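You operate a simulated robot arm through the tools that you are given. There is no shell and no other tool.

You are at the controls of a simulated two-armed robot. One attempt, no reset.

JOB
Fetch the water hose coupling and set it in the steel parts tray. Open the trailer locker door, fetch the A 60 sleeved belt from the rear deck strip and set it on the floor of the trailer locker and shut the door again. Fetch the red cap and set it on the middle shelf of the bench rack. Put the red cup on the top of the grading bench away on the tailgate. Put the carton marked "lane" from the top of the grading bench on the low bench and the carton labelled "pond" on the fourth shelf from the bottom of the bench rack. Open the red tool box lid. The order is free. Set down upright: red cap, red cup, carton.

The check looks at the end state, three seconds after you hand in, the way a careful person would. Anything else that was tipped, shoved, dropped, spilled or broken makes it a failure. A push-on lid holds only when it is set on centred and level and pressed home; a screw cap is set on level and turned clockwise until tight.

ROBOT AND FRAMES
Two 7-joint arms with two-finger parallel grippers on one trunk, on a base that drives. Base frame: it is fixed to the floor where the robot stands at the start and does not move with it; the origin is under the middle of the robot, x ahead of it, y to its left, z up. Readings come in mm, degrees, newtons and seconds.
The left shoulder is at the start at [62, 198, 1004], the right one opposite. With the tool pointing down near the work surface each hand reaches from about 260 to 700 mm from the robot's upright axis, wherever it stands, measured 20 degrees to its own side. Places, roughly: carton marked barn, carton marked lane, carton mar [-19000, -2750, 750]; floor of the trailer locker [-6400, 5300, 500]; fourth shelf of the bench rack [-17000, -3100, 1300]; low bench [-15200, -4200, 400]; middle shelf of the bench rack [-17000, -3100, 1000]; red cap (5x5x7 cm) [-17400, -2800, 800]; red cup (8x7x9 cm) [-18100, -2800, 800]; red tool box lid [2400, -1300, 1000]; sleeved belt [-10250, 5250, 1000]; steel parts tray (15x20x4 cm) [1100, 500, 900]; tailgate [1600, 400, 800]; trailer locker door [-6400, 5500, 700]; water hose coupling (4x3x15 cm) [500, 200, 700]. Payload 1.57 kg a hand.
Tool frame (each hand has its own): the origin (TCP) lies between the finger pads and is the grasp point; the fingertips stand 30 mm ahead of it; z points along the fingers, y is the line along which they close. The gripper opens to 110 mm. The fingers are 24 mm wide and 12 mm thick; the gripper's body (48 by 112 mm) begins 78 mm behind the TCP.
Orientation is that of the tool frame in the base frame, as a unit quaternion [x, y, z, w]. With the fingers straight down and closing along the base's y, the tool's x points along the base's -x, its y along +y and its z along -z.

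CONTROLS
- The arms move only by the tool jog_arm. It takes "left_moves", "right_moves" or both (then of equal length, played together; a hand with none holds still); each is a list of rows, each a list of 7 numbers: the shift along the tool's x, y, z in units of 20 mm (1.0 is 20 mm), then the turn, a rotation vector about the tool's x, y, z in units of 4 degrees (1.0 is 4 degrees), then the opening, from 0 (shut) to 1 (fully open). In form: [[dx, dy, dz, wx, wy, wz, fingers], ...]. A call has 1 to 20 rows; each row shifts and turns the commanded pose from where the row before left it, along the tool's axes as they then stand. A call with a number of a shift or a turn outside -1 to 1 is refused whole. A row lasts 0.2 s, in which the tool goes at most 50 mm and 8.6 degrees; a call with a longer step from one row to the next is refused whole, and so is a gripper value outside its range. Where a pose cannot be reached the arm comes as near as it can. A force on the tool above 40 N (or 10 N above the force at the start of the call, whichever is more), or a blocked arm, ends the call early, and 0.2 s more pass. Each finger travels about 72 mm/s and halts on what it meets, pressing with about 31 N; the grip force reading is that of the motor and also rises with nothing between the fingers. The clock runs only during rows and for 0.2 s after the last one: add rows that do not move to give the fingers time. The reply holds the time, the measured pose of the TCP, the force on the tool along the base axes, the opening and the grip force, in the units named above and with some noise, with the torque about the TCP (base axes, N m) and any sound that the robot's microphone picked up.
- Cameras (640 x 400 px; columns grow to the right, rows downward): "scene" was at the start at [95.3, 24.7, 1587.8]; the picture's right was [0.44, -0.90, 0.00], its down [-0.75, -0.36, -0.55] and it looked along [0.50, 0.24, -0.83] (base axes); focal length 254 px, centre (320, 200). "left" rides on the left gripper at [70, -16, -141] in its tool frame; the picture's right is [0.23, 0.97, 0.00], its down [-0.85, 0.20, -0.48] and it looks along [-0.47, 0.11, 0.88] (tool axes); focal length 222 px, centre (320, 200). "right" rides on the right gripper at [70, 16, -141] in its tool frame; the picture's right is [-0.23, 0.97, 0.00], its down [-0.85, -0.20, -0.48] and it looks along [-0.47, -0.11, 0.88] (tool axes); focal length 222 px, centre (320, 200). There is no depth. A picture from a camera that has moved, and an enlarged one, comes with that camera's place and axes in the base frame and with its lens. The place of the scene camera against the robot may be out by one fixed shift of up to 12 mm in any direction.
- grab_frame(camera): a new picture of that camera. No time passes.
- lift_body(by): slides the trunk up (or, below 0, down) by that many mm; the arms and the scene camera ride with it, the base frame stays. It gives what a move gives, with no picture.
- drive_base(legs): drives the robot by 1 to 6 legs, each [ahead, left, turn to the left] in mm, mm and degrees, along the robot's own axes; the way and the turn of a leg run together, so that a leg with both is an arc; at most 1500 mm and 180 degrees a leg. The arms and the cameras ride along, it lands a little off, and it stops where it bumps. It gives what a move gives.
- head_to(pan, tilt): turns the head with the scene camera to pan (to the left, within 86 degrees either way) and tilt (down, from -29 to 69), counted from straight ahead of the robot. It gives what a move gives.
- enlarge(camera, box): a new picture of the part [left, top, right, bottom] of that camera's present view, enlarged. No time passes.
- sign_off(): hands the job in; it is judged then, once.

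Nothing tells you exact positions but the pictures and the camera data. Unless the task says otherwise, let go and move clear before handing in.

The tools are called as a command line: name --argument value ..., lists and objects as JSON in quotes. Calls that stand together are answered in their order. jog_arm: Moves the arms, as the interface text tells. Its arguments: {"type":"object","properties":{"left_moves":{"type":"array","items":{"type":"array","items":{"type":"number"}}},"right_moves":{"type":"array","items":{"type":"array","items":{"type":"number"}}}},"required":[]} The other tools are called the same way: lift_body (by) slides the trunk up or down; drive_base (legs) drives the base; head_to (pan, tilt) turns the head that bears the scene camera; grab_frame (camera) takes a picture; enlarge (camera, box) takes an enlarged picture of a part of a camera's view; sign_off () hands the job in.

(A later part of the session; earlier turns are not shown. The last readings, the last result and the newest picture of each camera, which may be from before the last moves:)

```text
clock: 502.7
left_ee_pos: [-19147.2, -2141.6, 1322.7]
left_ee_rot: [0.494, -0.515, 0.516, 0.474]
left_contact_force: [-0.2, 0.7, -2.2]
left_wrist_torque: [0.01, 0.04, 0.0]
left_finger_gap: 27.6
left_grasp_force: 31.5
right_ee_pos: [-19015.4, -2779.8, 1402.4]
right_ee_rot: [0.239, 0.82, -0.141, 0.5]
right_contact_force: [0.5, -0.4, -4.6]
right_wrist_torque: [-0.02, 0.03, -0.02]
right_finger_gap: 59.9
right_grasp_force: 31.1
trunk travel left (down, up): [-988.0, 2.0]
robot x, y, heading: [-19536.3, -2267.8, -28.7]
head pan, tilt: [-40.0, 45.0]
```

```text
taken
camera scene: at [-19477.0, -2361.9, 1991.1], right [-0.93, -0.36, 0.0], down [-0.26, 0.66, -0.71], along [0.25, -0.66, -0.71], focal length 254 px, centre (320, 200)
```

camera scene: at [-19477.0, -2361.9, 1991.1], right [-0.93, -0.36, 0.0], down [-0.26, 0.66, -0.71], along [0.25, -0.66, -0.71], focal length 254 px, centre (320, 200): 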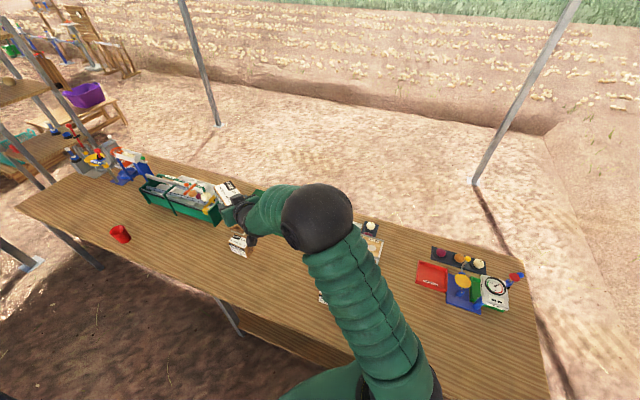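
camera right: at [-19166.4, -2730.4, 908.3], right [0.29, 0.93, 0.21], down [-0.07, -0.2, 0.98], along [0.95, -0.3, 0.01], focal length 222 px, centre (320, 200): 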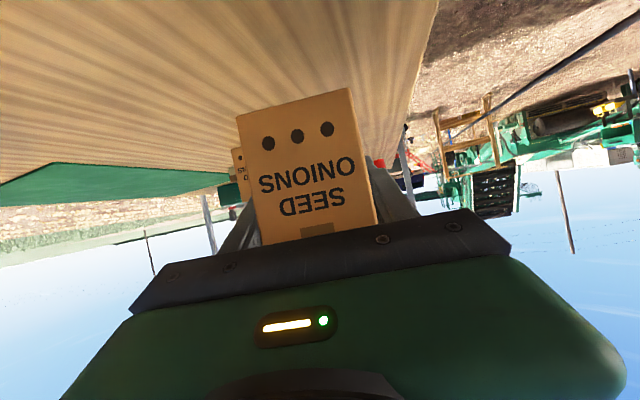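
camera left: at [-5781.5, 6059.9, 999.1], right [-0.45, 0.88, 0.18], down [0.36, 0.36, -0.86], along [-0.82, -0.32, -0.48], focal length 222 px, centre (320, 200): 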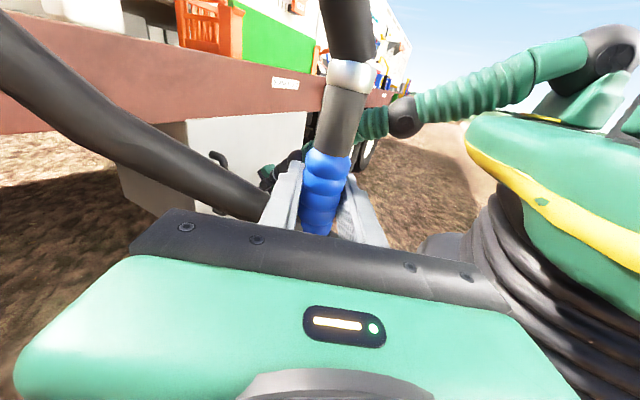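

The first drive was refused for length, but the arm moves went fine. I drive with shorter legs now and turn to -45°.

drive_base --legs '[[-240, 438, 0], [745, 408, 0], [745, 408, 0], [0, 0, -17]]'

head_to --pan -15 --tilt 35

grab_frame --camera "scene"

grab_frame --camera "right"

```text
clock: 514.8
left_ee_pos: [-17438.2, -1727.7, 1322.9]
left_ee_rot: [-0.416, 0.579, -0.443, -0.543]
left_contact_force: [1.0, 0.0, -1.8]
left_wrist_torque: [-0.01, -0.02, 0.0]
left_finger_gap: 27.5
left_grasp_force: 30.4
right_ee_pos: [-17495.1, -2376.2, 1402.6]
right_ee_rot: [0.355, 0.777, -0.213, 0.474]
right_contact_force: [-0.2, 0.7, -3.9]
right_wrist_torque: [0.04, 0.05, -0.03]
right_finger_gap: 59.8
right_grasp_force: 31.4
trunk travel left (down, up): [-988.0, 2.0]
robot x, y, heading: [-17851.6, -1732.3, -45.8]
head pan, tilt: [-40.0, 45.0]
```

```text
clock: 515.7
left_ee_pos: [-17440.5, -1728.5, 1322.3]
left_ee_rot: [-0.416, 0.58, -0.444, -0.542]
left_contact_force: [-0.5, -0.4, -2.9]
left_wrist_torque: [0.03, 0.0, 0.0]
left_finger_gap: 28.0
left_grasp_force: 31.2
right_ee_pos: [-17496.6, -2376.9, 1400.1]
right_ee_rot: [0.356, 0.777, -0.213, 0.474]
right_contact_force: [-0.6, 0.6, -4.4]
right_wrist_torque: [0.0, 0.04, 0.0]
right_finger_gap: 59.8
right_grasp_force: 30.8
trunk travel left (down, up): [-988.0, 2.0]
robot x, y, heading: [-17849.8, -1735.5, -45.2]
head pan, tilt: [-15.0, 35.0]
```

```text
taken
camera scene: at [-17778.9, -1842.8, 2005.7], right [-0.87, -0.49, 0.0], down [-0.29, 0.5, -0.82], along [0.4, -0.71, -0.58], focal length 254 px, centre (320, 200)
```

scene: 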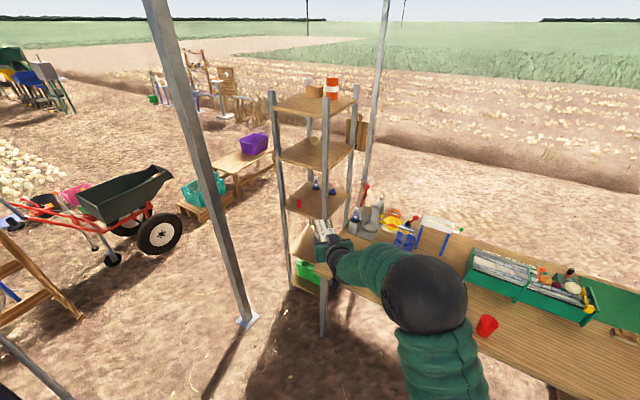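

```text
taken
camera right: at [-17587.6, -2247.5, 1405.8], right [0.8, 0.56, 0.21], down [-0.18, -0.11, 0.98], along [0.57, -0.82, 0.01], focal length 222 px, centre (320, 200)
```

right: 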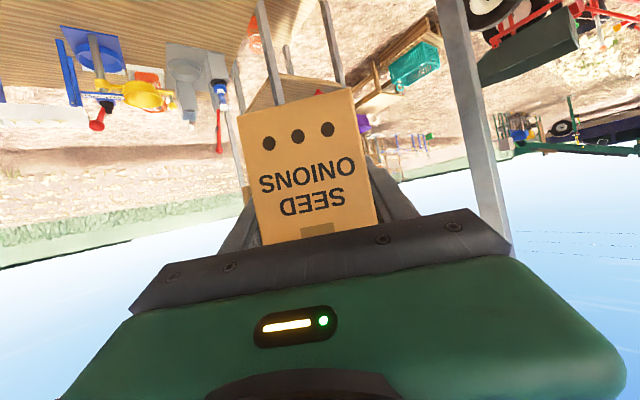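

The carton is at shelf height. I drive to the pre-insertion point in front of the rack.

drive_base --legs '[[570, -64, 0]]'

head_to --pan -15 --tilt 38

grab_frame --camera "scene"

enlarge --camera "scene" --box '[220, 60, 400, 260]'

grab_frame --camera "right"

grab_frame --camera "left"

```text
clock: 519.0
left_ee_pos: [-17085.2, -2174.2, 1324.4]
left_ee_rot: [-0.418, 0.578, -0.447, -0.539]
left_contact_force: [-1.2, -0.3, -3.4]
left_wrist_torque: [-0.04, 0.0, 0.01]
left_finger_gap: 27.5
left_grasp_force: 31.6
right_ee_pos: [-17136.4, -2823.4, 1402.8]
right_ee_rot: [0.351, 0.778, -0.21, 0.477]
right_contact_force: [-0.4, 0.3, -2.9]
right_wrist_torque: [0.03, 0.02, 0.01]
right_finger_gap: 60.0
right_grasp_force: 31.1
trunk travel left (down, up): [-988.0, 2.0]
robot x, y, heading: [-17493.4, -2186.6, -44.9]
head pan, tilt: [-15.0, 35.0]
```

```text
clock: 519.6
left_ee_pos: [-17085.6, -2176.2, 1325.0]
left_ee_rot: [-0.417, 0.579, -0.446, -0.54]
left_contact_force: [-0.1, 0.4, -2.5]
left_wrist_torque: [-0.01, -0.01, -0.01]
left_finger_gap: 27.5
left_grasp_force: 31.2
right_ee_pos: [-17134.8, -2825.4, 1403.8]
right_ee_rot: [0.351, 0.778, -0.209, 0.477]
right_contact_force: [0.9, 0.6, -4.9]
right_wrist_torque: [0.03, -0.01, -0.01]
right_finger_gap: 59.5
right_grasp_force: 31.2
trunk travel left (down, up): [-988.0, 2.0]
robot x, y, heading: [-17492.0, -2187.4, -44.7]
head pan, tilt: [-15.0, 38.0]
```

```text
taken
camera scene: at [-17423.2, -2292.2, 2001.3], right [-0.86, -0.5, 0.0], down [-0.31, 0.53, -0.79], along [0.39, -0.68, -0.62], focal length 254 px, centre (320, 200)
```

scene: 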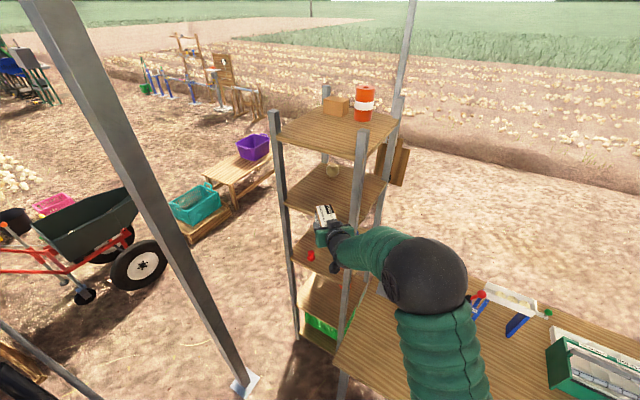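

```text
2.00 times, centred on (310, 160) of scene
camera zoom: at [-17423.2, -2292.2, 2001.3], right [-0.86, -0.5, 0.0], down [-0.31, 0.53, -0.79], along [0.39, -0.68, -0.62], focal length 508 px, centre (340, 280)
```

zoom: 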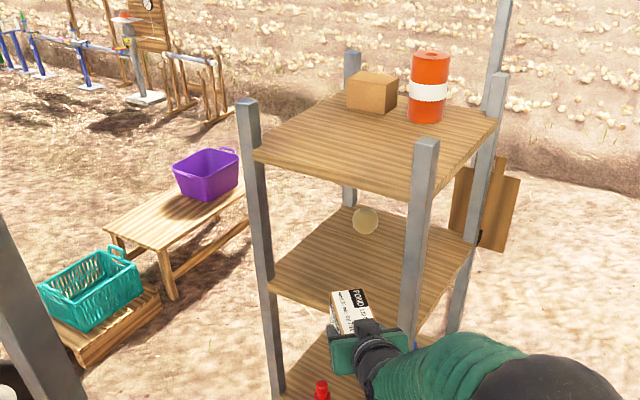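

```text
taken
camera right: at [-17228.2, -2696.2, 1406.8], right [0.79, 0.57, 0.21], down [-0.18, -0.11, 0.98], along [0.58, -0.81, 0.01], focal length 222 px, centre (320, 200)
```

right: 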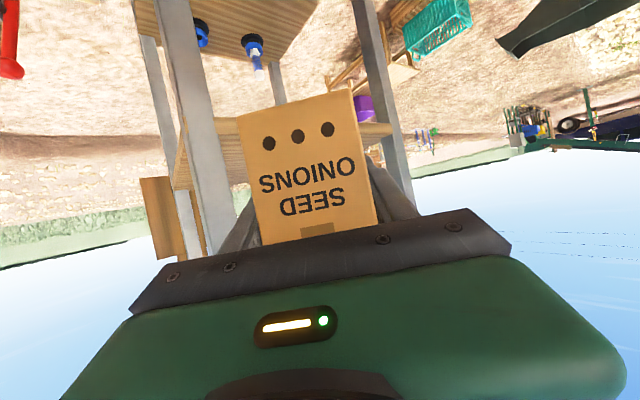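

```text
taken
camera left: at [-17039.1, -2044.0, 1398.2], right [-0.96, 0.25, 0.16], down [-0.01, 0.52, -0.86], along [-0.3, -0.82, -0.49], focal length 222 px, centre (320, 200)
```

left: 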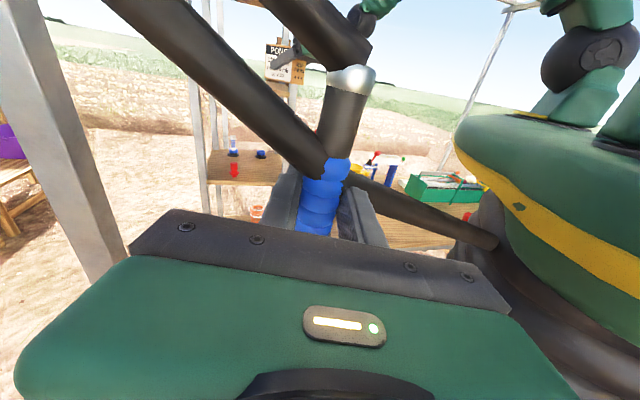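

enlarge --camera "right" --box '[120, 40, 440, 240]'

enlarge --camera "left" --box '[180, 0, 340, 200]'

```text
2.00 times, centred on (280, 140) of right
camera zoom: at [-17228.2, -2696.2, 1406.8], right [0.79, 0.57, 0.21], down [-0.18, -0.11, 0.98], along [0.58, -0.81, 0.01], focal length 444 px, centre (400, 320)
```

zoom: 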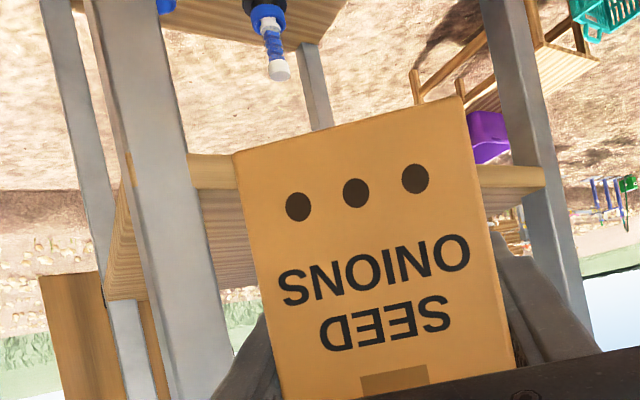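

```text
2.00 times, centred on (260, 100) of left
camera zoom: at [-17039.1, -2044.0, 1398.2], right [-0.96, 0.25, 0.16], down [-0.01, 0.52, -0.86], along [-0.3, -0.82, -0.49], focal length 444 px, centre (440, 400)
```

zoom: 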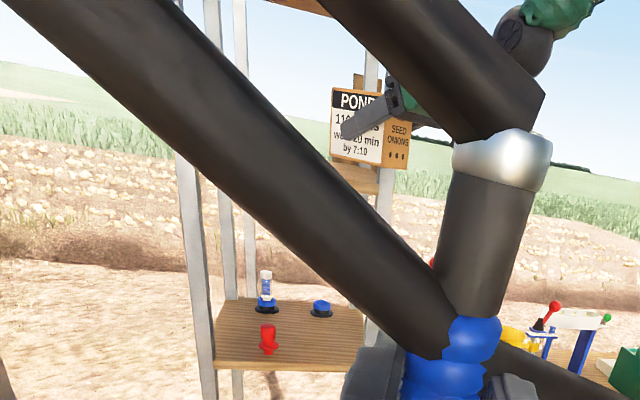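

Shelf 4's top is at z≈1326; the carton bottom is about 29 mm above it. I insert the carton half way between the posts and check.

drive_base --legs '[[130, -14, 0]]'

jog_arm --right_moves '[[0, 0, 0, 0, 0, 0, 0.4], [0, 0, 0, 0, 0, 0, 0.4]]'

enlarge --camera "scene" --box '[220, 60, 400, 260]'

enlarge --camera "right" --box '[80, 40, 480, 240]'

enlarge --camera "left" --box '[160, 0, 400, 200]'

```text
clock: 520.9
left_ee_pos: [-17004.5, -2270.9, 1324.9]
left_ee_rot: [-0.414, 0.579, -0.447, -0.542]
left_contact_force: [-0.4, -0.1, -3.4]
left_wrist_torque: [0.0, 0.0, -0.01]
left_finger_gap: 27.4
left_grasp_force: 30.9
right_ee_pos: [-17055.2, -2919.5, 1410.2]
right_ee_rot: [0.35, 0.777, -0.212, 0.479]
right_contact_force: [0.7, 0.5, -3.4]
right_wrist_torque: [0.01, 0.05, -0.03]
right_finger_gap: 59.7
right_grasp_force: 30.9
trunk travel left (down, up): [-988.0, 2.0]
robot x, y, heading: [-17404.3, -2289.5, -44.7]
head pan, tilt: [-15.0, 38.0]
```

```text
clock: 521.5
left_ee_pos: [-17004.6, -2279.0, 1325.9]
left_ee_rot: [-0.417, 0.58, -0.447, -0.538]
left_contact_force: [0.4, 0.1, -1.7]
left_wrist_torque: [0.03, -0.01, -0.01]
left_finger_gap: 27.3
left_grasp_force: 30.9
right_ee_pos: [-17055.7, -2928.6, 1405.3]
right_ee_rot: [0.352, 0.777, -0.208, 0.478]
right_contact_force: [0.0, 0.7, -4.6]
right_wrist_torque: [0.07, 0.02, 0.03]
right_finger_gap: 59.8
right_grasp_force: 31.1
trunk travel left (down, up): [-988.0, 2.0]
robot x, y, heading: [-17404.8, -2290.0, -45.0]
head pan, tilt: [-15.0, 38.0]
```

```text
2.00 times, centred on (310, 160) of scene
camera zoom: at [-17344.2, -2396.6, 2001.4], right [-0.87, -0.5, 0.0], down [-0.31, 0.53, -0.79], along [0.4, -0.68, -0.62], focal length 508 px, centre (340, 280)
```

zoom: 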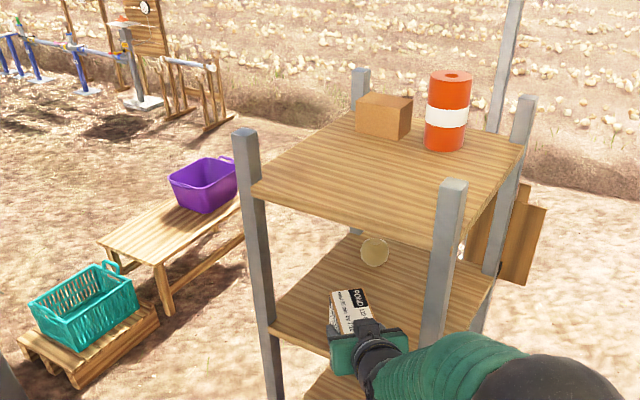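

```text
1.60 times, centred on (280, 140) of right
camera zoom: at [-17148.6, -2799.7, 1408.2], right [0.79, 0.57, 0.21], down [-0.18, -0.11, 0.98], along [0.58, -0.81, 0.01], focal length 355 px, centre (384, 296)
```

zoom: 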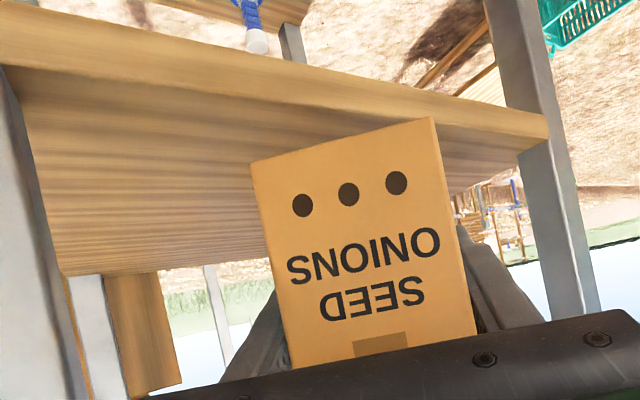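

```text
2.00 times, centred on (280, 100) of left
camera zoom: at [-16958.6, -2147.8, 1399.7], right [-0.96, 0.25, 0.16], down [-0.01, 0.52, -0.86], along [-0.29, -0.82, -0.49], focal length 444 px, centre (400, 400)
```

zoom: 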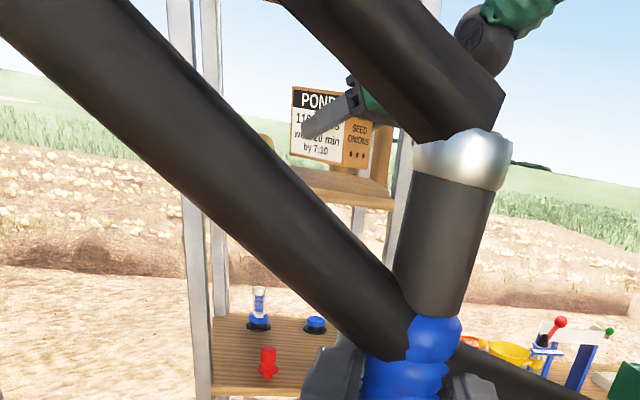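

Post clearances look fine on both sides. I insert the remaining 128 mm.

drive_base --legs '[[128, -7, 0]]'

jog_arm --right_moves '[[0, 0, 0, 0, 0, 0, 0.4], [0, 0, 0, 0, 0, 0, 0.4]]'

enlarge --camera "scene" --box '[220, 60, 400, 260]'

enlarge --camera "right" --box '[80, 40, 480, 240]'

enlarge --camera "left" --box '[160, 0, 400, 200]'

```text
clock: 523.2
left_ee_pos: [-16940.3, -2351.7, 1331.3]
left_ee_rot: [-0.415, 0.592, -0.441, -0.532]
left_contact_force: [0.5, 1.7, -2.0]
left_wrist_torque: [-0.02, 0.02, 0.0]
left_finger_gap: 27.4
left_grasp_force: 30.7
right_ee_pos: [-16991.4, -2997.9, 1400.8]
right_ee_rot: [0.36, 0.774, -0.199, 0.481]
right_contact_force: [2.5, 2.4, -3.8]
right_wrist_torque: [0.01, 0.1, -0.17]
right_finger_gap: 59.6
right_grasp_force: 30.2
trunk travel left (down, up): [-988.0, 2.0]
robot x, y, heading: [-17322.2, -2343.3, -45.1]
head pan, tilt: [-15.0, 38.0]
stopped in leg 1: the robot was blocked; the commanded pose is now the measured one
```

```text
clock: 523.8
left_ee_pos: [-16950.7, -2365.2, 1334.5]
left_ee_rot: [-0.416, 0.596, -0.44, -0.528]
left_contact_force: [0.6, 0.4, -2.9]
left_wrist_torque: [0.02, -0.05, 0.02]
left_finger_gap: 27.5
left_grasp_force: 30.9
right_ee_pos: [-17003.9, -3013.0, 1398.4]
right_ee_rot: [0.364, 0.773, -0.194, 0.482]
right_contact_force: [-0.2, 0.3, -5.6]
right_wrist_torque: [0.07, -0.01, -0.01]
right_finger_gap: 59.7
right_grasp_force: 31.2
trunk travel left (down, up): [-988.0, 2.0]
robot x, y, heading: [-17322.5, -2341.2, -45.2]
head pan, tilt: [-15.0, 38.0]
```

```text
2.00 times, centred on (310, 160) of scene
camera zoom: at [-17255.8, -2445.8, 2002.1], right [-0.87, -0.5, 0.0], down [-0.31, 0.53, -0.79], along [0.39, -0.68, -0.62], focal length 508 px, centre (340, 280)
```

zoom: 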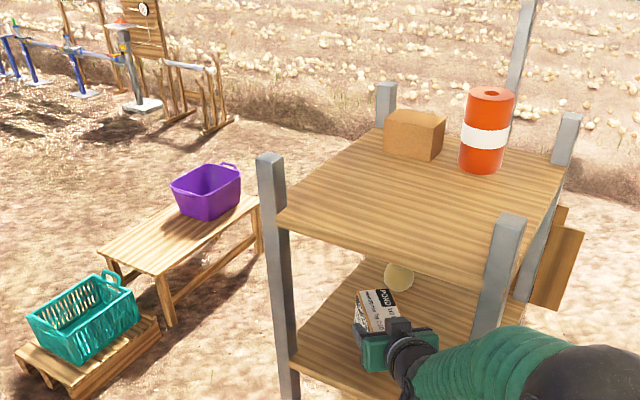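

```text
1.60 times, centred on (280, 140) of right
camera zoom: at [-17096.6, -2882.9, 1402.0], right [0.79, 0.56, 0.25], down [-0.21, -0.14, 0.97], along [0.57, -0.82, 0.0], focal length 355 px, centre (384, 296)
```

zoom: 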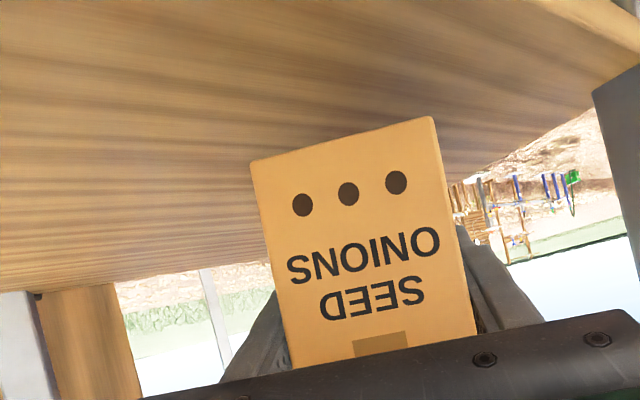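

```text
2.00 times, centred on (280, 100) of left
camera zoom: at [-16905.1, -2235.2, 1414.2], right [-0.96, 0.25, 0.14], down [0.02, 0.54, -0.84], along [-0.29, -0.8, -0.52], focal length 444 px, centre (400, 400)
```

zoom: 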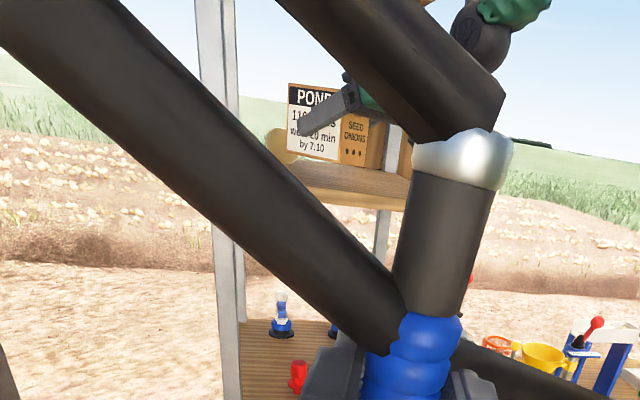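

The base was stopped by contact (likely the bench's corner), about 30 mm short, but the carton is already over the shelf. I ease the base back slightly, and use the arm to level the carton and go a bit deeper.

drive_base --legs '[[-15, 0, 0]]'

jog_arm --right_moves '[[0, 0, 0, 0, 0, -0.41, 0.4], [0, 0, 0, 0, 0, -0.41, 0.4], [-0.345, 0.01, 0.666, 0, 0, 0, 0.4], [-0.345, 0.01, 0.666, 0, 0, 0, 0.4], [-0.172, 0.0, 0.333, 0, 0, 0, 0.4], [0, 0, 0, 0, 0, 0, 0.4]]'

head_to --pan 20 --tilt 60

grab_frame --camera "scene"

grab_frame --camera "right"

```text
clock: 524.5
left_ee_pos: [-16961.7, -2358.1, 1333.1]
left_ee_rot: [-0.417, 0.596, -0.439, -0.528]
left_contact_force: [0.4, 0.4, -2.8]
left_wrist_torque: [0.02, 0.01, 0.0]
left_finger_gap: 27.6
left_grasp_force: 31.0
right_ee_pos: [-17015.4, -3007.8, 1395.5]
right_ee_rot: [0.364, 0.773, -0.194, 0.482]
right_contact_force: [-0.5, -0.2, -4.1]
right_wrist_torque: [0.03, 0.02, 0.01]
right_finger_gap: 59.7
right_grasp_force: 30.5
trunk travel left (down, up): [-988.0, 2.0]
robot x, y, heading: [-17332.6, -2332.4, -45.1]
head pan, tilt: [-15.0, 38.0]
```

```text
clock: 526.0
left_ee_pos: [-16954.3, -2349.5, 1331.6]
left_ee_rot: [-0.416, 0.593, -0.44, -0.53]
left_contact_force: [-0.3, 0.1, -2.2]
left_wrist_torque: [0.03, 0.0, -0.02]
left_finger_gap: 27.3
left_grasp_force: 31.4
right_ee_pos: [-16982.3, -3026.7, 1399.0]
right_ee_rot: [0.341, 0.784, -0.211, 0.474]
right_contact_force: [-0.2, -0.1, -4.1]
right_wrist_torque: [-0.01, 0.01, 0.02]
right_finger_gap: 59.8
right_grasp_force: 30.9
trunk travel left (down, up): [-988.0, 2.0]
robot x, y, heading: [-17331.2, -2331.6, -45.2]
head pan, tilt: [-15.0, 38.0]
```

```text
clock: 527.0
left_ee_pos: [-16955.2, -2352.0, 1332.1]
left_ee_rot: [-0.417, 0.594, -0.44, -0.529]
left_contact_force: [0.7, 1.0, -2.7]
left_wrist_torque: [0.0, -0.02, -0.01]
left_finger_gap: 27.6
left_grasp_force: 31.1
right_ee_pos: [-16983.4, -3028.3, 1396.3]
right_ee_rot: [0.341, 0.783, -0.211, 0.475]
right_contact_force: [0.6, 0.3, -4.8]
right_wrist_torque: [0.05, 0.0, -0.01]
right_finger_gap: 60.0
right_grasp_force: 31.1
trunk travel left (down, up): [-988.0, 2.0]
robot x, y, heading: [-17331.6, -2334.7, -45.1]
head pan, tilt: [20.0, 60.0]
```

```text
taken
camera scene: at [-17244.2, -2391.3, 1971.4], right [-0.43, -0.9, 0.0], down [-0.78, 0.37, -0.5], along [0.45, -0.21, -0.87], focal length 254 px, centre (320, 200)
```

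scene: 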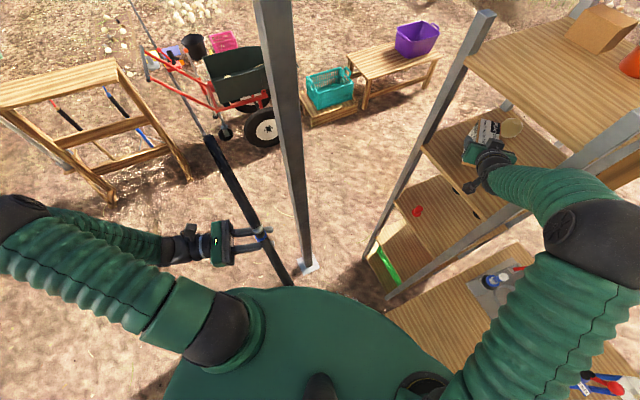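

```text
taken
camera right: at [-17078.3, -2901.3, 1400.5], right [0.79, 0.58, 0.2], down [-0.16, -0.11, 0.98], along [0.59, -0.8, 0.01], focal length 222 px, centre (320, 200)
```

right: 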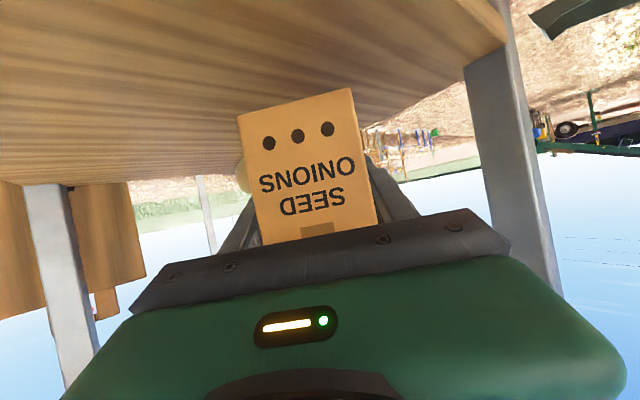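

The carton is level and fully over the fourth shelf. I lower it in small steps with the trunk.

lift_body --by -14

lift_body --by -4

lift_body --by -4

grab_frame --camera "right"

```text
clock: 527.6
left_ee_pos: [-16956.7, -2353.2, 1318.0]
left_ee_rot: [-0.417, 0.593, -0.439, -0.53]
left_contact_force: [0.7, -0.2, -2.3]
left_wrist_torque: [0.02, -0.01, -0.01]
left_finger_gap: 27.6
left_grasp_force: 31.3
right_ee_pos: [-16984.4, -3030.1, 1383.0]
right_ee_rot: [0.341, 0.784, -0.209, 0.475]
right_contact_force: [0.1, 0.9, -4.8]
right_wrist_torque: [0.02, 0.03, -0.01]
right_finger_gap: 59.6
right_grasp_force: 30.8
trunk travel left (down, up): [-974.0, 16.0]
robot x, y, heading: [-17331.9, -2333.3, -45.5]
head pan, tilt: [20.0, 60.0]
```

```text
clock: 528.1
left_ee_pos: [-16956.7, -2353.4, 1314.3]
left_ee_rot: [-0.416, 0.595, -0.439, -0.53]
left_contact_force: [-0.3, 0.2, -3.4]
left_wrist_torque: [0.01, 0.02, -0.01]
left_finger_gap: 27.7
left_grasp_force: 31.0
right_ee_pos: [-16984.5, -3031.2, 1378.6]
right_ee_rot: [0.341, 0.783, -0.211, 0.475]
right_contact_force: [0.3, -0.3, -4.6]
right_wrist_torque: [0.01, 0.04, -0.04]
right_finger_gap: 59.7
right_grasp_force: 31.4
trunk travel left (down, up): [-970.0, 20.0]
robot x, y, heading: [-17332.4, -2331.0, -45.2]
head pan, tilt: [20.0, 60.0]
```

```text
clock: 528.6
left_ee_pos: [-16955.5, -2352.4, 1310.2]
left_ee_rot: [-0.418, 0.593, -0.44, -0.529]
left_contact_force: [0.6, -0.1, -2.5]
left_wrist_torque: [-0.01, 0.04, -0.02]
left_finger_gap: 27.7
left_grasp_force: 30.9
right_ee_pos: [-16983.4, -3028.3, 1374.8]
right_ee_rot: [0.341, 0.783, -0.211, 0.475]
right_contact_force: [0.2, -0.2, -5.0]
right_wrist_torque: [0.02, 0.03, 0.0]
right_finger_gap: 59.9
right_grasp_force: 31.3
trunk travel left (down, up): [-966.0, 24.0]
robot x, y, heading: [-17334.5, -2334.1, -45.1]
head pan, tilt: [20.0, 60.0]
```

```text
taken
camera right: at [-17079.0, -2901.9, 1378.4], right [0.79, 0.58, 0.2], down [-0.16, -0.11, 0.98], along [0.59, -0.8, 0.01], focal length 222 px, centre (320, 200)
```

right: 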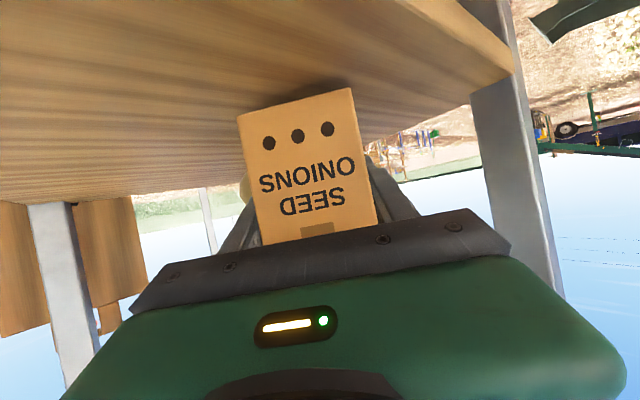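

A shadow is forming under it. I keep lowering in small steps until I feel contact.

lift_body --by -4

lift_body --by -4

lift_body --by -4

grab_frame --camera "right"

```text
clock: 529.2
left_ee_pos: [-16956.5, -2353.6, 1306.2]
left_ee_rot: [-0.417, 0.593, -0.439, -0.531]
left_contact_force: [-0.1, 0.1, -2.5]
left_wrist_torque: [0.01, 0.03, -0.03]
left_finger_gap: 27.3
left_grasp_force: 30.4
right_ee_pos: [-16984.2, -3029.7, 1371.7]
right_ee_rot: [0.341, 0.783, -0.211, 0.475]
right_contact_force: [0.8, -0.7, -4.0]
right_wrist_torque: [0.02, 0.0, -0.01]
right_finger_gap: 59.9
right_grasp_force: 30.9
trunk travel left (down, up): [-962.0, 28.0]
robot x, y, heading: [-17330.0, -2336.6, -45.1]
head pan, tilt: [20.0, 60.0]
```

```text
clock: 529.7
left_ee_pos: [-16956.1, -2353.1, 1301.7]
left_ee_rot: [-0.417, 0.594, -0.44, -0.529]
left_contact_force: [-0.7, -0.3, -2.3]
left_wrist_torque: [0.0, -0.01, -0.01]
left_finger_gap: 27.4
left_grasp_force: 31.2
right_ee_pos: [-16985.0, -3028.3, 1367.2]
right_ee_rot: [0.341, 0.783, -0.211, 0.475]
right_contact_force: [-0.6, -1.2, -2.7]
right_wrist_torque: [0.0, -0.09, 0.0]
right_finger_gap: 59.8
right_grasp_force: 30.6
trunk travel left (down, up): [-958.0, 32.0]
robot x, y, heading: [-17327.2, -2333.3, -45.5]
head pan, tilt: [20.0, 60.0]
```

```text
clock: 530.2
left_ee_pos: [-16956.7, -2352.6, 1298.5]
left_ee_rot: [-0.416, 0.594, -0.44, -0.529]
left_contact_force: [-0.8, 0.0, -1.7]
left_wrist_torque: [-0.01, -0.04, 0.0]
left_finger_gap: 27.4
left_grasp_force: 30.8
right_ee_pos: [-16985.6, -3029.5, 1367.1]
right_ee_rot: [0.341, 0.781, -0.213, 0.479]
right_contact_force: [1.5, -4.2, 14.1]
right_wrist_torque: [0.83, 0.1, -0.02]
right_finger_gap: 59.9
right_grasp_force: 31.0
trunk travel left (down, up): [-954.0, 36.0]
robot x, y, heading: [-17334.6, -2336.8, -44.9]
head pan, tilt: [20.0, 60.0]
```

```text
taken
camera right: at [-17079.6, -2901.6, 1369.5], right [0.79, 0.58, 0.2], down [-0.17, -0.1, 0.98], along [0.59, -0.8, 0.02], focal length 222 px, centre (320, 200)
```

right: 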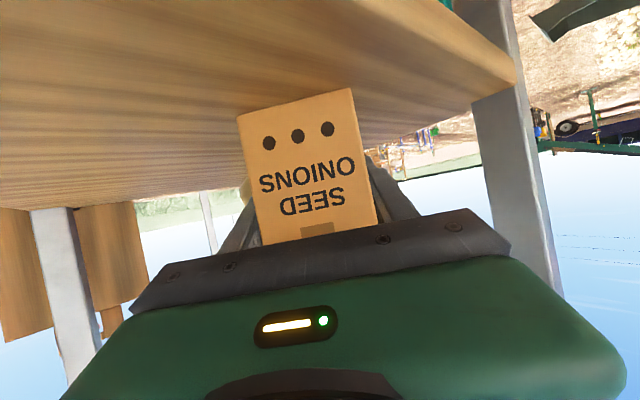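

Contact (14 N). I relieve slightly and open the fingers.

lift_body --by 2

jog_arm --right_moves '[[0, 0, 0, 0, 0, 0, 0.6], [0, 0, 0, 0, 0, 0, 0.7], [0, 0, 0, 0, 0, 0, 0.8], [0, 0, 0, 0, 0, 0, 0.85], [0, 0, 0, 0, 0, 0, 0.85]]'

grab_frame --camera "right"

```text
clock: 530.8
left_ee_pos: [-16957.3, -2352.6, 1301.9]
left_ee_rot: [-0.416, 0.594, -0.44, -0.529]
left_contact_force: [1.3, 0.4, -2.2]
left_wrist_torque: [0.0, -0.03, -0.01]
left_finger_gap: 27.6
left_grasp_force: 31.3
right_ee_pos: [-16984.6, -3029.0, 1368.1]
right_ee_rot: [0.341, 0.782, -0.212, 0.477]
right_contact_force: [3.2, -5.3, 12.0]
right_wrist_torque: [-0.27, -0.83, -0.16]
right_finger_gap: 59.9
right_grasp_force: 31.3
trunk travel left (down, up): [-956.0, 34.0]
robot x, y, heading: [-17330.8, -2327.5, -45.2]
head pan, tilt: [20.0, 60.0]
```

```text
clock: 532.0
left_ee_pos: [-16956.6, -2352.6, 1300.7]
left_ee_rot: [-0.417, 0.594, -0.44, -0.529]
left_contact_force: [0.5, -0.1, -3.3]
left_wrist_torque: [-0.02, -0.01, -0.02]
left_finger_gap: 27.6
left_grasp_force: 30.6
right_ee_pos: [-16984.7, -3028.1, 1366.0]
right_ee_rot: [0.342, 0.783, -0.211, 0.475]
right_contact_force: [0.1, -1.4, 0.4]
right_wrist_torque: [0.01, 0.0, -0.02]
right_finger_gap: 93.4
right_grasp_force: 0.0
trunk travel left (down, up): [-956.0, 34.0]
robot x, y, heading: [-17333.7, -2332.5, -45.1]
head pan, tilt: [20.0, 60.0]
```

```text
taken
camera right: at [-17079.6, -2901.6, 1368.8], right [0.79, 0.58, 0.2], down [-0.16, -0.11, 0.98], along [0.59, -0.8, 0.01], focal length 222 px, centre (320, 200)
```

right: 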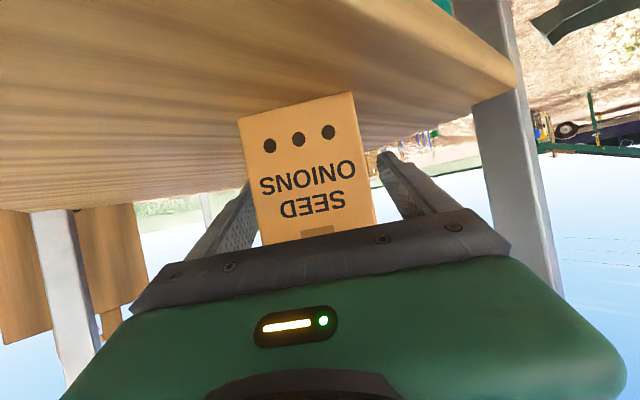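

The carton stands by itself. I back out along the insertion line and verify.

drive_base --legs '[[-300, 12, 0]]'

head_to --pan -12 --tilt 35

grab_frame --camera "scene"

enlarge --camera "scene" --box '[220, 80, 400, 280]'

grab_frame --camera "right"

```text
clock: 534.0
left_ee_pos: [-17153.9, -2138.0, 1300.1]
left_ee_rot: [-0.417, 0.595, -0.437, -0.531]
left_contact_force: [-0.2, -0.4, -2.9]
left_wrist_torque: [0.01, -0.03, -0.02]
left_finger_gap: 27.5
left_grasp_force: 31.0
right_ee_pos: [-17183.5, -2814.0, 1362.7]
right_ee_rot: [0.343, 0.784, -0.211, 0.473]
right_contact_force: [-0.1, 0.1, 1.1]
right_wrist_torque: [-0.02, -0.01, 0.01]
right_finger_gap: 93.7
right_grasp_force: 0.2
trunk travel left (down, up): [-956.0, 34.0]
robot x, y, heading: [-17530.8, -2114.7, -45.5]
head pan, tilt: [20.0, 60.0]
```

```text
clock: 535.0
left_ee_pos: [-17160.4, -2133.1, 1300.4]
left_ee_rot: [-0.415, 0.595, -0.439, -0.531]
left_contact_force: [-0.2, 0.3, -2.9]
left_wrist_torque: [0.01, 0.01, 0.03]
left_finger_gap: 27.5
left_grasp_force: 30.4
right_ee_pos: [-17189.1, -2809.3, 1367.7]
right_ee_rot: [0.342, 0.782, -0.212, 0.476]
right_contact_force: [-0.2, 0.3, -0.3]
right_wrist_torque: [0.0, 0.03, 0.02]
right_finger_gap: 93.7
right_grasp_force: 0.1
trunk travel left (down, up): [-956.0, 34.0]
robot x, y, heading: [-17529.2, -2114.1, -45.2]
head pan, tilt: [-12.0, 35.0]
```

```text
taken
camera scene: at [-17461.4, -2217.0, 1973.9], right [-0.84, -0.54, 0.0], down [-0.31, 0.48, -0.82], along [0.44, -0.69, -0.57], focal length 254 px, centre (320, 200)
```

scene: 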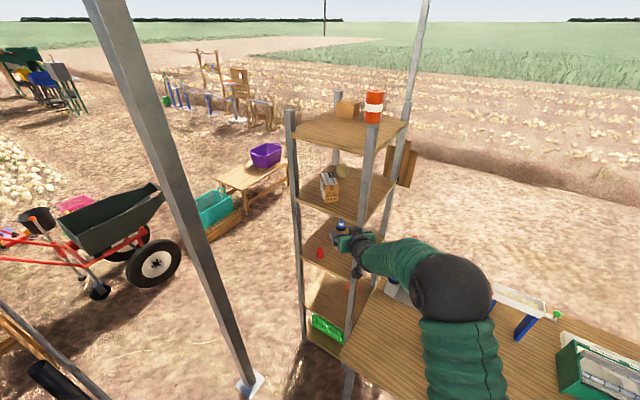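

```text
2.00 times, centred on (310, 180) of scene
camera zoom: at [-17461.4, -2217.0, 1973.9], right [-0.84, -0.54, 0.0], down [-0.31, 0.48, -0.82], along [0.44, -0.69, -0.57], focal length 508 px, centre (340, 240)
```

zoom: 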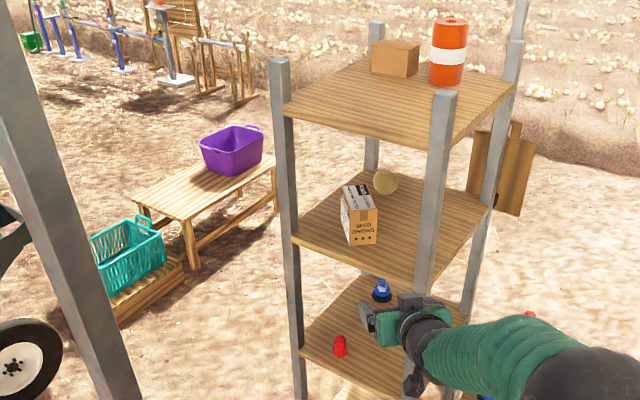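

```text
taken
camera right: at [-17284.0, -2681.0, 1370.3], right [0.79, 0.58, 0.2], down [-0.17, -0.11, 0.98], along [0.59, -0.81, 0.01], focal length 222 px, centre (320, 200)
```

right: 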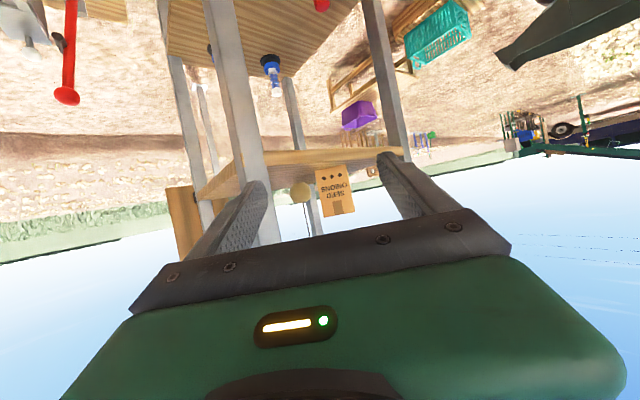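

POND stands upright on the fourth shelf. Next LANE: I back off, lower the arm again, and yaw the hand to point along +x while clear of the bench.

drive_base --legs '[[-776, -498, 0], [-637, -622, 0], [0, 0, 2]]'

jog_arm --right_moves '[[0.838, 0, 0.427, 0, 0, 0, 1], [0.838, 0, 0.427, 0, 0, 0, 1], [0.838, 0, 0.427, 0, 0, 0, 1], [0.838, 0, 0.427, 0, 0, 0, 1], [0.838, 0, 0.427, 0, 0, 0, 1], [0.838, 0, 0.427, 0, 0, 0, 1], [0.838, 0, 0.427, 0, 0, 0, 1], [0.838, 0, 0.427, 0, 0, 0, 1], [0.838, 0, 0.427, 0, 0, 0, 1], [0.838, 0, 0.427, 0, 0, 0, 1], [0.838, 0, 0.427, 0, 0, 0, 1], [0.838, 0, 0.427, 0, 0, 0, 1], [0.838, 0, 0.427, 0, 0, 0, 1]]'

jog_arm --right_moves '[[0, 0, 0, -0.905, 0, -0.47, 1], [0, 0, 0, -0.905, 0, -0.47, 1], [0, 0, 0, -0.905, 0, -0.47, 1], [0, 0, 0, -0.905, 0, -0.47, 1], [0, 0, 0, -0.905, 0, -0.47, 1], [0, 0, 0, -0.905, 0, -0.47, 1], [0, 0, 0, -0.905, 0, -0.47, 1], [0, 0, 0, -0.905, 0, -0.47, 1], [0, 0, 0, -0.905, 0, -0.47, 1], [0, 0, 0, -0.905, 0, -0.47, 1], [0, 0, 0, -0.905, 0, -0.47, 1]]'

lift_body --by -180

head_to --pan -25 --tilt 35

grab_frame --camera "scene"

grab_frame --camera "right"

```text
clock: 544.4
left_ee_pos: [-18942.5, -1897.1, 1300.0]
left_ee_rot: [-0.424, 0.588, -0.448, -0.522]
left_contact_force: [0.3, -0.6, -2.9]
left_wrist_torque: [-0.01, 0.0, -0.02]
left_finger_gap: 27.2
left_grasp_force: 30.8
right_ee_pos: [-18950.0, -2574.3, 1366.6]
right_ee_rot: [0.33, 0.788, -0.204, 0.479]
right_contact_force: [-0.2, -0.7, 0.2]
right_wrist_torque: [0.01, 0.0, -0.04]
right_finger_gap: 93.4
right_grasp_force: 0.1
trunk travel left (down, up): [-956.0, 34.0]
robot x, y, heading: [-19313.5, -1891.7, -43.4]
head pan, tilt: [-12.0, 35.0]
```

```text
clock: 547.2
left_ee_pos: [-18942.2, -1898.0, 1300.3]
left_ee_rot: [-0.424, 0.588, -0.448, -0.522]
left_contact_force: [0.2, 0.1, -2.0]
left_wrist_torque: [0.02, -0.01, -0.01]
left_finger_gap: 27.5
left_grasp_force: 31.2
right_ee_pos: [-18953.7, -2574.1, 1121.6]
right_ee_rot: [0.33, 0.787, -0.204, 0.479]
right_contact_force: [-0.5, -0.6, -0.7]
right_wrist_torque: [0.01, 0.0, -0.02]
right_finger_gap: 109.7
right_grasp_force: 0.1
trunk travel left (down, up): [-956.0, 34.0]
robot x, y, heading: [-19317.7, -1889.0, -43.5]
head pan, tilt: [-12.0, 35.0]
```

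```text
clock: 549.6
left_ee_pos: [-18941.7, -1897.9, 1300.9]
left_ee_rot: [-0.424, 0.589, -0.447, -0.523]
left_contact_force: [-0.6, 1.3, -2.8]
left_wrist_torque: [0.01, 0.01, 0.01]
left_finger_gap: 27.6
left_grasp_force: 31.3
right_ee_pos: [-18953.4, -2575.5, 1121.4]
right_ee_rot: [0.005, 0.855, -0.005, 0.519]
right_contact_force: [-0.4, 0.0, 0.7]
right_wrist_torque: [0.03, -0.02, -0.01]
right_finger_gap: 109.9
right_grasp_force: 0.1
trunk travel left (down, up): [-956.0, 34.0]
robot x, y, heading: [-19311.4, -1888.3, -43.6]
head pan, tilt: [-12.0, 35.0]
```

```text
clock: 551.6
left_ee_pos: [-18942.3, -1897.1, 1120.7]
left_ee_rot: [-0.423, 0.589, -0.447, -0.523]
left_contact_force: [0.5, 0.3, -2.2]
left_wrist_torque: [-0.01, -0.03, 0.0]
left_finger_gap: 27.6
left_grasp_force: 30.9
right_ee_pos: [-18952.8, -2574.3, 942.2]
right_ee_rot: [0.004, 0.855, -0.005, 0.518]
right_contact_force: [-0.3, 0.3, 0.3]
right_wrist_torque: [0.0, 0.0, -0.02]
right_finger_gap: 110.1
right_grasp_force: 0.0
trunk travel left (down, up): [-776.0, 214.0]
robot x, y, heading: [-19316.6, -1893.6, -43.6]
head pan, tilt: [-12.0, 35.0]
```

```text
clock: 552.4
left_ee_pos: [-18943.1, -1898.2, 1121.3]
left_ee_rot: [-0.425, 0.588, -0.448, -0.523]
left_contact_force: [0.1, 0.1, -2.3]
left_wrist_torque: [0.01, 0.01, 0.01]
left_finger_gap: 27.7
left_grasp_force: 31.0
right_ee_pos: [-18955.1, -2574.0, 942.8]
right_ee_rot: [0.005, 0.855, -0.006, 0.519]
right_contact_force: [-0.1, 0.1, -0.1]
right_wrist_torque: [0.01, -0.01, -0.01]
right_finger_gap: 110.0
right_grasp_force: 0.1
trunk travel left (down, up): [-776.0, 214.0]
robot x, y, heading: [-19315.8, -1889.8, -43.8]
head pan, tilt: [-25.0, 35.0]
```

```text
taken
camera scene: at [-19258.5, -2001.6, 1793.9], right [-0.93, -0.36, 0.0], down [-0.21, 0.53, -0.82], along [0.3, -0.76, -0.57], focal length 254 px, centre (320, 200)
```

scene: 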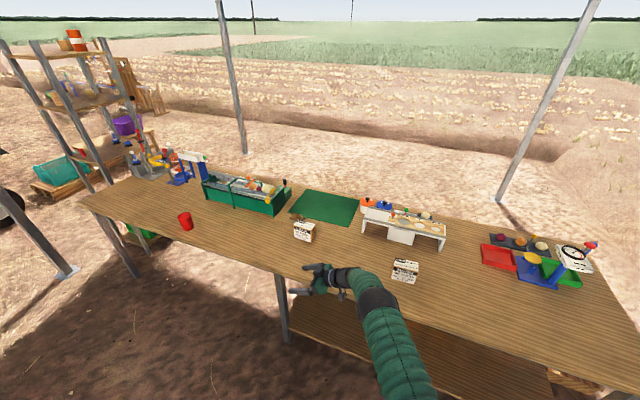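

```text
taken
camera right: at [-19111.2, -2555.5, 945.8], right [0.12, 0.97, 0.2], down [-0.03, -0.19, 0.98], along [0.99, -0.12, 0.01], focal length 222 px, centre (320, 200)
```

right: 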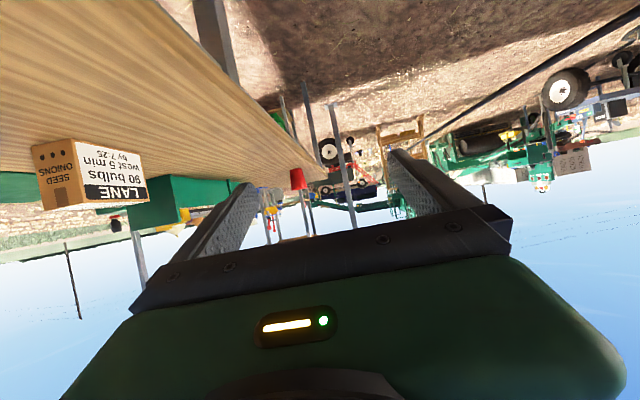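

enlarge --camera "right" --box '[10, 110, 190, 230]'

enlarge --camera "scene" --box '[250, 180, 430, 300]'

```text
3.33 times, centred on (100, 170) of right
camera zoom: at [-19111.2, -2555.5, 945.8], right [0.12, 0.97, 0.2], down [-0.03, -0.19, 0.98], along [0.99, -0.12, 0.01], focal length 740 px, centre (1053, 300)
```

zoom: 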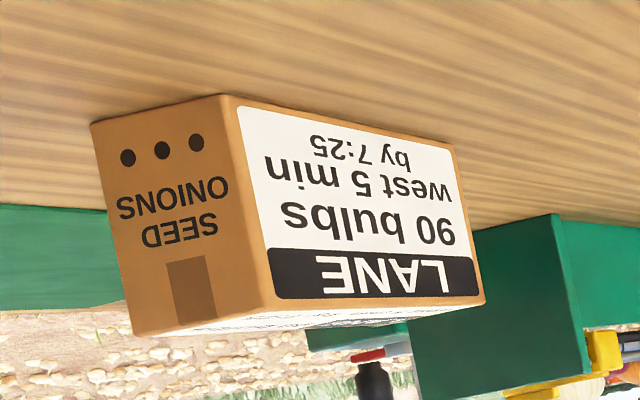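

```text
3.33 times, centred on (340, 240) of scene
camera zoom: at [-19258.5, -2001.6, 1793.9], right [-0.93, -0.36, 0.0], down [-0.21, 0.53, -0.82], along [0.3, -0.76, -0.57], focal length 848 px, centre (253, 67)
```

zoom: 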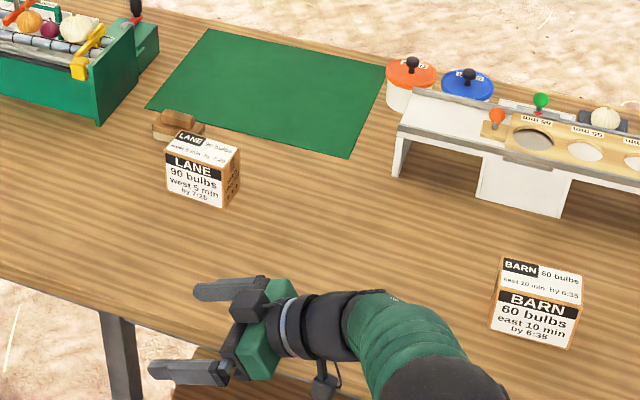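

LANE's centre is near (-18792, -2941), yaw about -4°. I trim the yaw and move the hand to its right side.

jog_arm --right_moves '[[0, 0, 0, 0.6, 0, 0.31, 1]]'

drive_base --legs '[[261, -254, 0]]'

jog_arm --right_moves '[[0, 0, 0, 0, 0, 0, 1], [0, 0, 0, 0, 0, 0, 1]]'

grab_frame --camera "right"

head_to --pan -30 --tilt 45

grab_frame --camera "scene"

```text
clock: 552.8
left_ee_pos: [-18942.7, -1897.2, 1122.7]
left_ee_rot: [-0.424, 0.589, -0.448, -0.522]
left_contact_force: [-0.1, -0.2, -2.2]
left_wrist_torque: [0.03, -0.01, -0.02]
left_finger_gap: 27.5
left_grasp_force: 30.5
right_ee_pos: [-18954.7, -2573.8, 942.9]
right_ee_rot: [0.025, 0.854, -0.018, 0.519]
right_contact_force: [-0.8, 0.6, -1.2]
right_wrist_torque: [0.0, -0.02, -0.01]
right_finger_gap: 109.8
right_grasp_force: 0.1
trunk travel left (down, up): [-776.0, 214.0]
robot x, y, heading: [-19313.7, -1890.5, -43.8]
head pan, tilt: [-25.0, 35.0]
```

```text
clock: 555.1
left_ee_pos: [-18923.7, -2254.2, 1120.8]
left_ee_rot: [-0.425, 0.587, -0.449, -0.522]
left_contact_force: [0.5, -0.8, -2.1]
left_wrist_torque: [-0.05, 0.02, -0.03]
left_finger_gap: 27.6
left_grasp_force: 31.0
right_ee_pos: [-18931.7, -2931.8, 942.5]
right_ee_rot: [0.022, 0.855, -0.018, 0.518]
right_contact_force: [0.0, -0.1, 0.7]
right_wrist_torque: [0.0, 0.03, 0.01]
right_finger_gap: 109.9
right_grasp_force: 0.0
trunk travel left (down, up): [-776.0, 214.0]
robot x, y, heading: [-19297.9, -2256.1, -43.3]
head pan, tilt: [-25.0, 35.0]
```

```text
clock: 555.7
left_ee_pos: [-18925.8, -2256.9, 1121.5]
left_ee_rot: [-0.425, 0.588, -0.449, -0.522]
left_contact_force: [0.0, -0.9, -2.8]
left_wrist_torque: [0.02, 0.02, 0.02]
left_finger_gap: 27.7
left_grasp_force: 30.9
right_ee_pos: [-18934.5, -2933.5, 943.0]
right_ee_rot: [0.023, 0.854, -0.016, 0.519]
right_contact_force: [-0.6, 0.2, 0.1]
right_wrist_torque: [0.03, 0.06, 0.01]
right_finger_gap: 110.0
right_grasp_force: 0.0
trunk travel left (down, up): [-776.0, 214.0]
robot x, y, heading: [-19295.6, -2246.5, -43.4]
head pan, tilt: [-25.0, 35.0]
```

```text
taken
camera right: at [-19089.6, -2906.9, 946.2], right [0.16, 0.97, 0.2], down [-0.04, -0.19, 0.98], along [0.99, -0.16, 0.01], focal length 222 px, centre (320, 200)
```

right: 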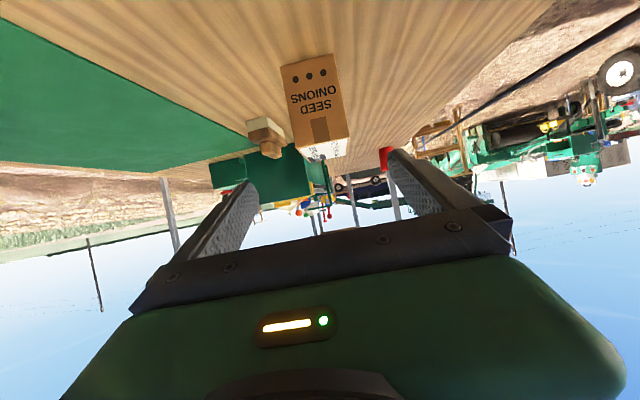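

```text
clock: 556.4
left_ee_pos: [-18928.1, -2258.6, 1121.6]
left_ee_rot: [-0.426, 0.588, -0.449, -0.521]
left_contact_force: [-0.1, -0.1, -1.9]
left_wrist_torque: [0.0, 0.04, -0.01]
left_finger_gap: 27.6
left_grasp_force: 31.1
right_ee_pos: [-18934.1, -2934.4, 941.8]
right_ee_rot: [0.023, 0.854, -0.016, 0.519]
right_contact_force: [-0.9, 0.3, 0.4]
right_wrist_torque: [0.02, 0.01, 0.01]
right_finger_gap: 109.9
right_grasp_force: 0.0
trunk travel left (down, up): [-776.0, 214.0]
robot x, y, heading: [-19295.4, -2251.5, -43.5]
head pan, tilt: [-30.0, 45.0]
```

```text
taken
camera scene: at [-19250.1, -2359.8, 1779.1], right [-0.96, -0.29, 0.0], down [-0.2, 0.68, -0.71], along [0.2, -0.68, -0.71], focal length 254 px, centre (320, 200)
```

scene: 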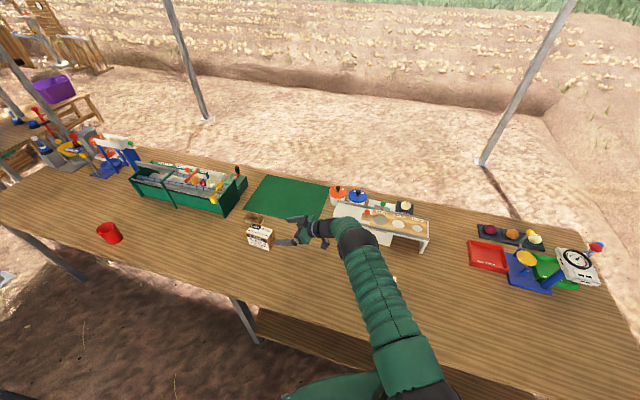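

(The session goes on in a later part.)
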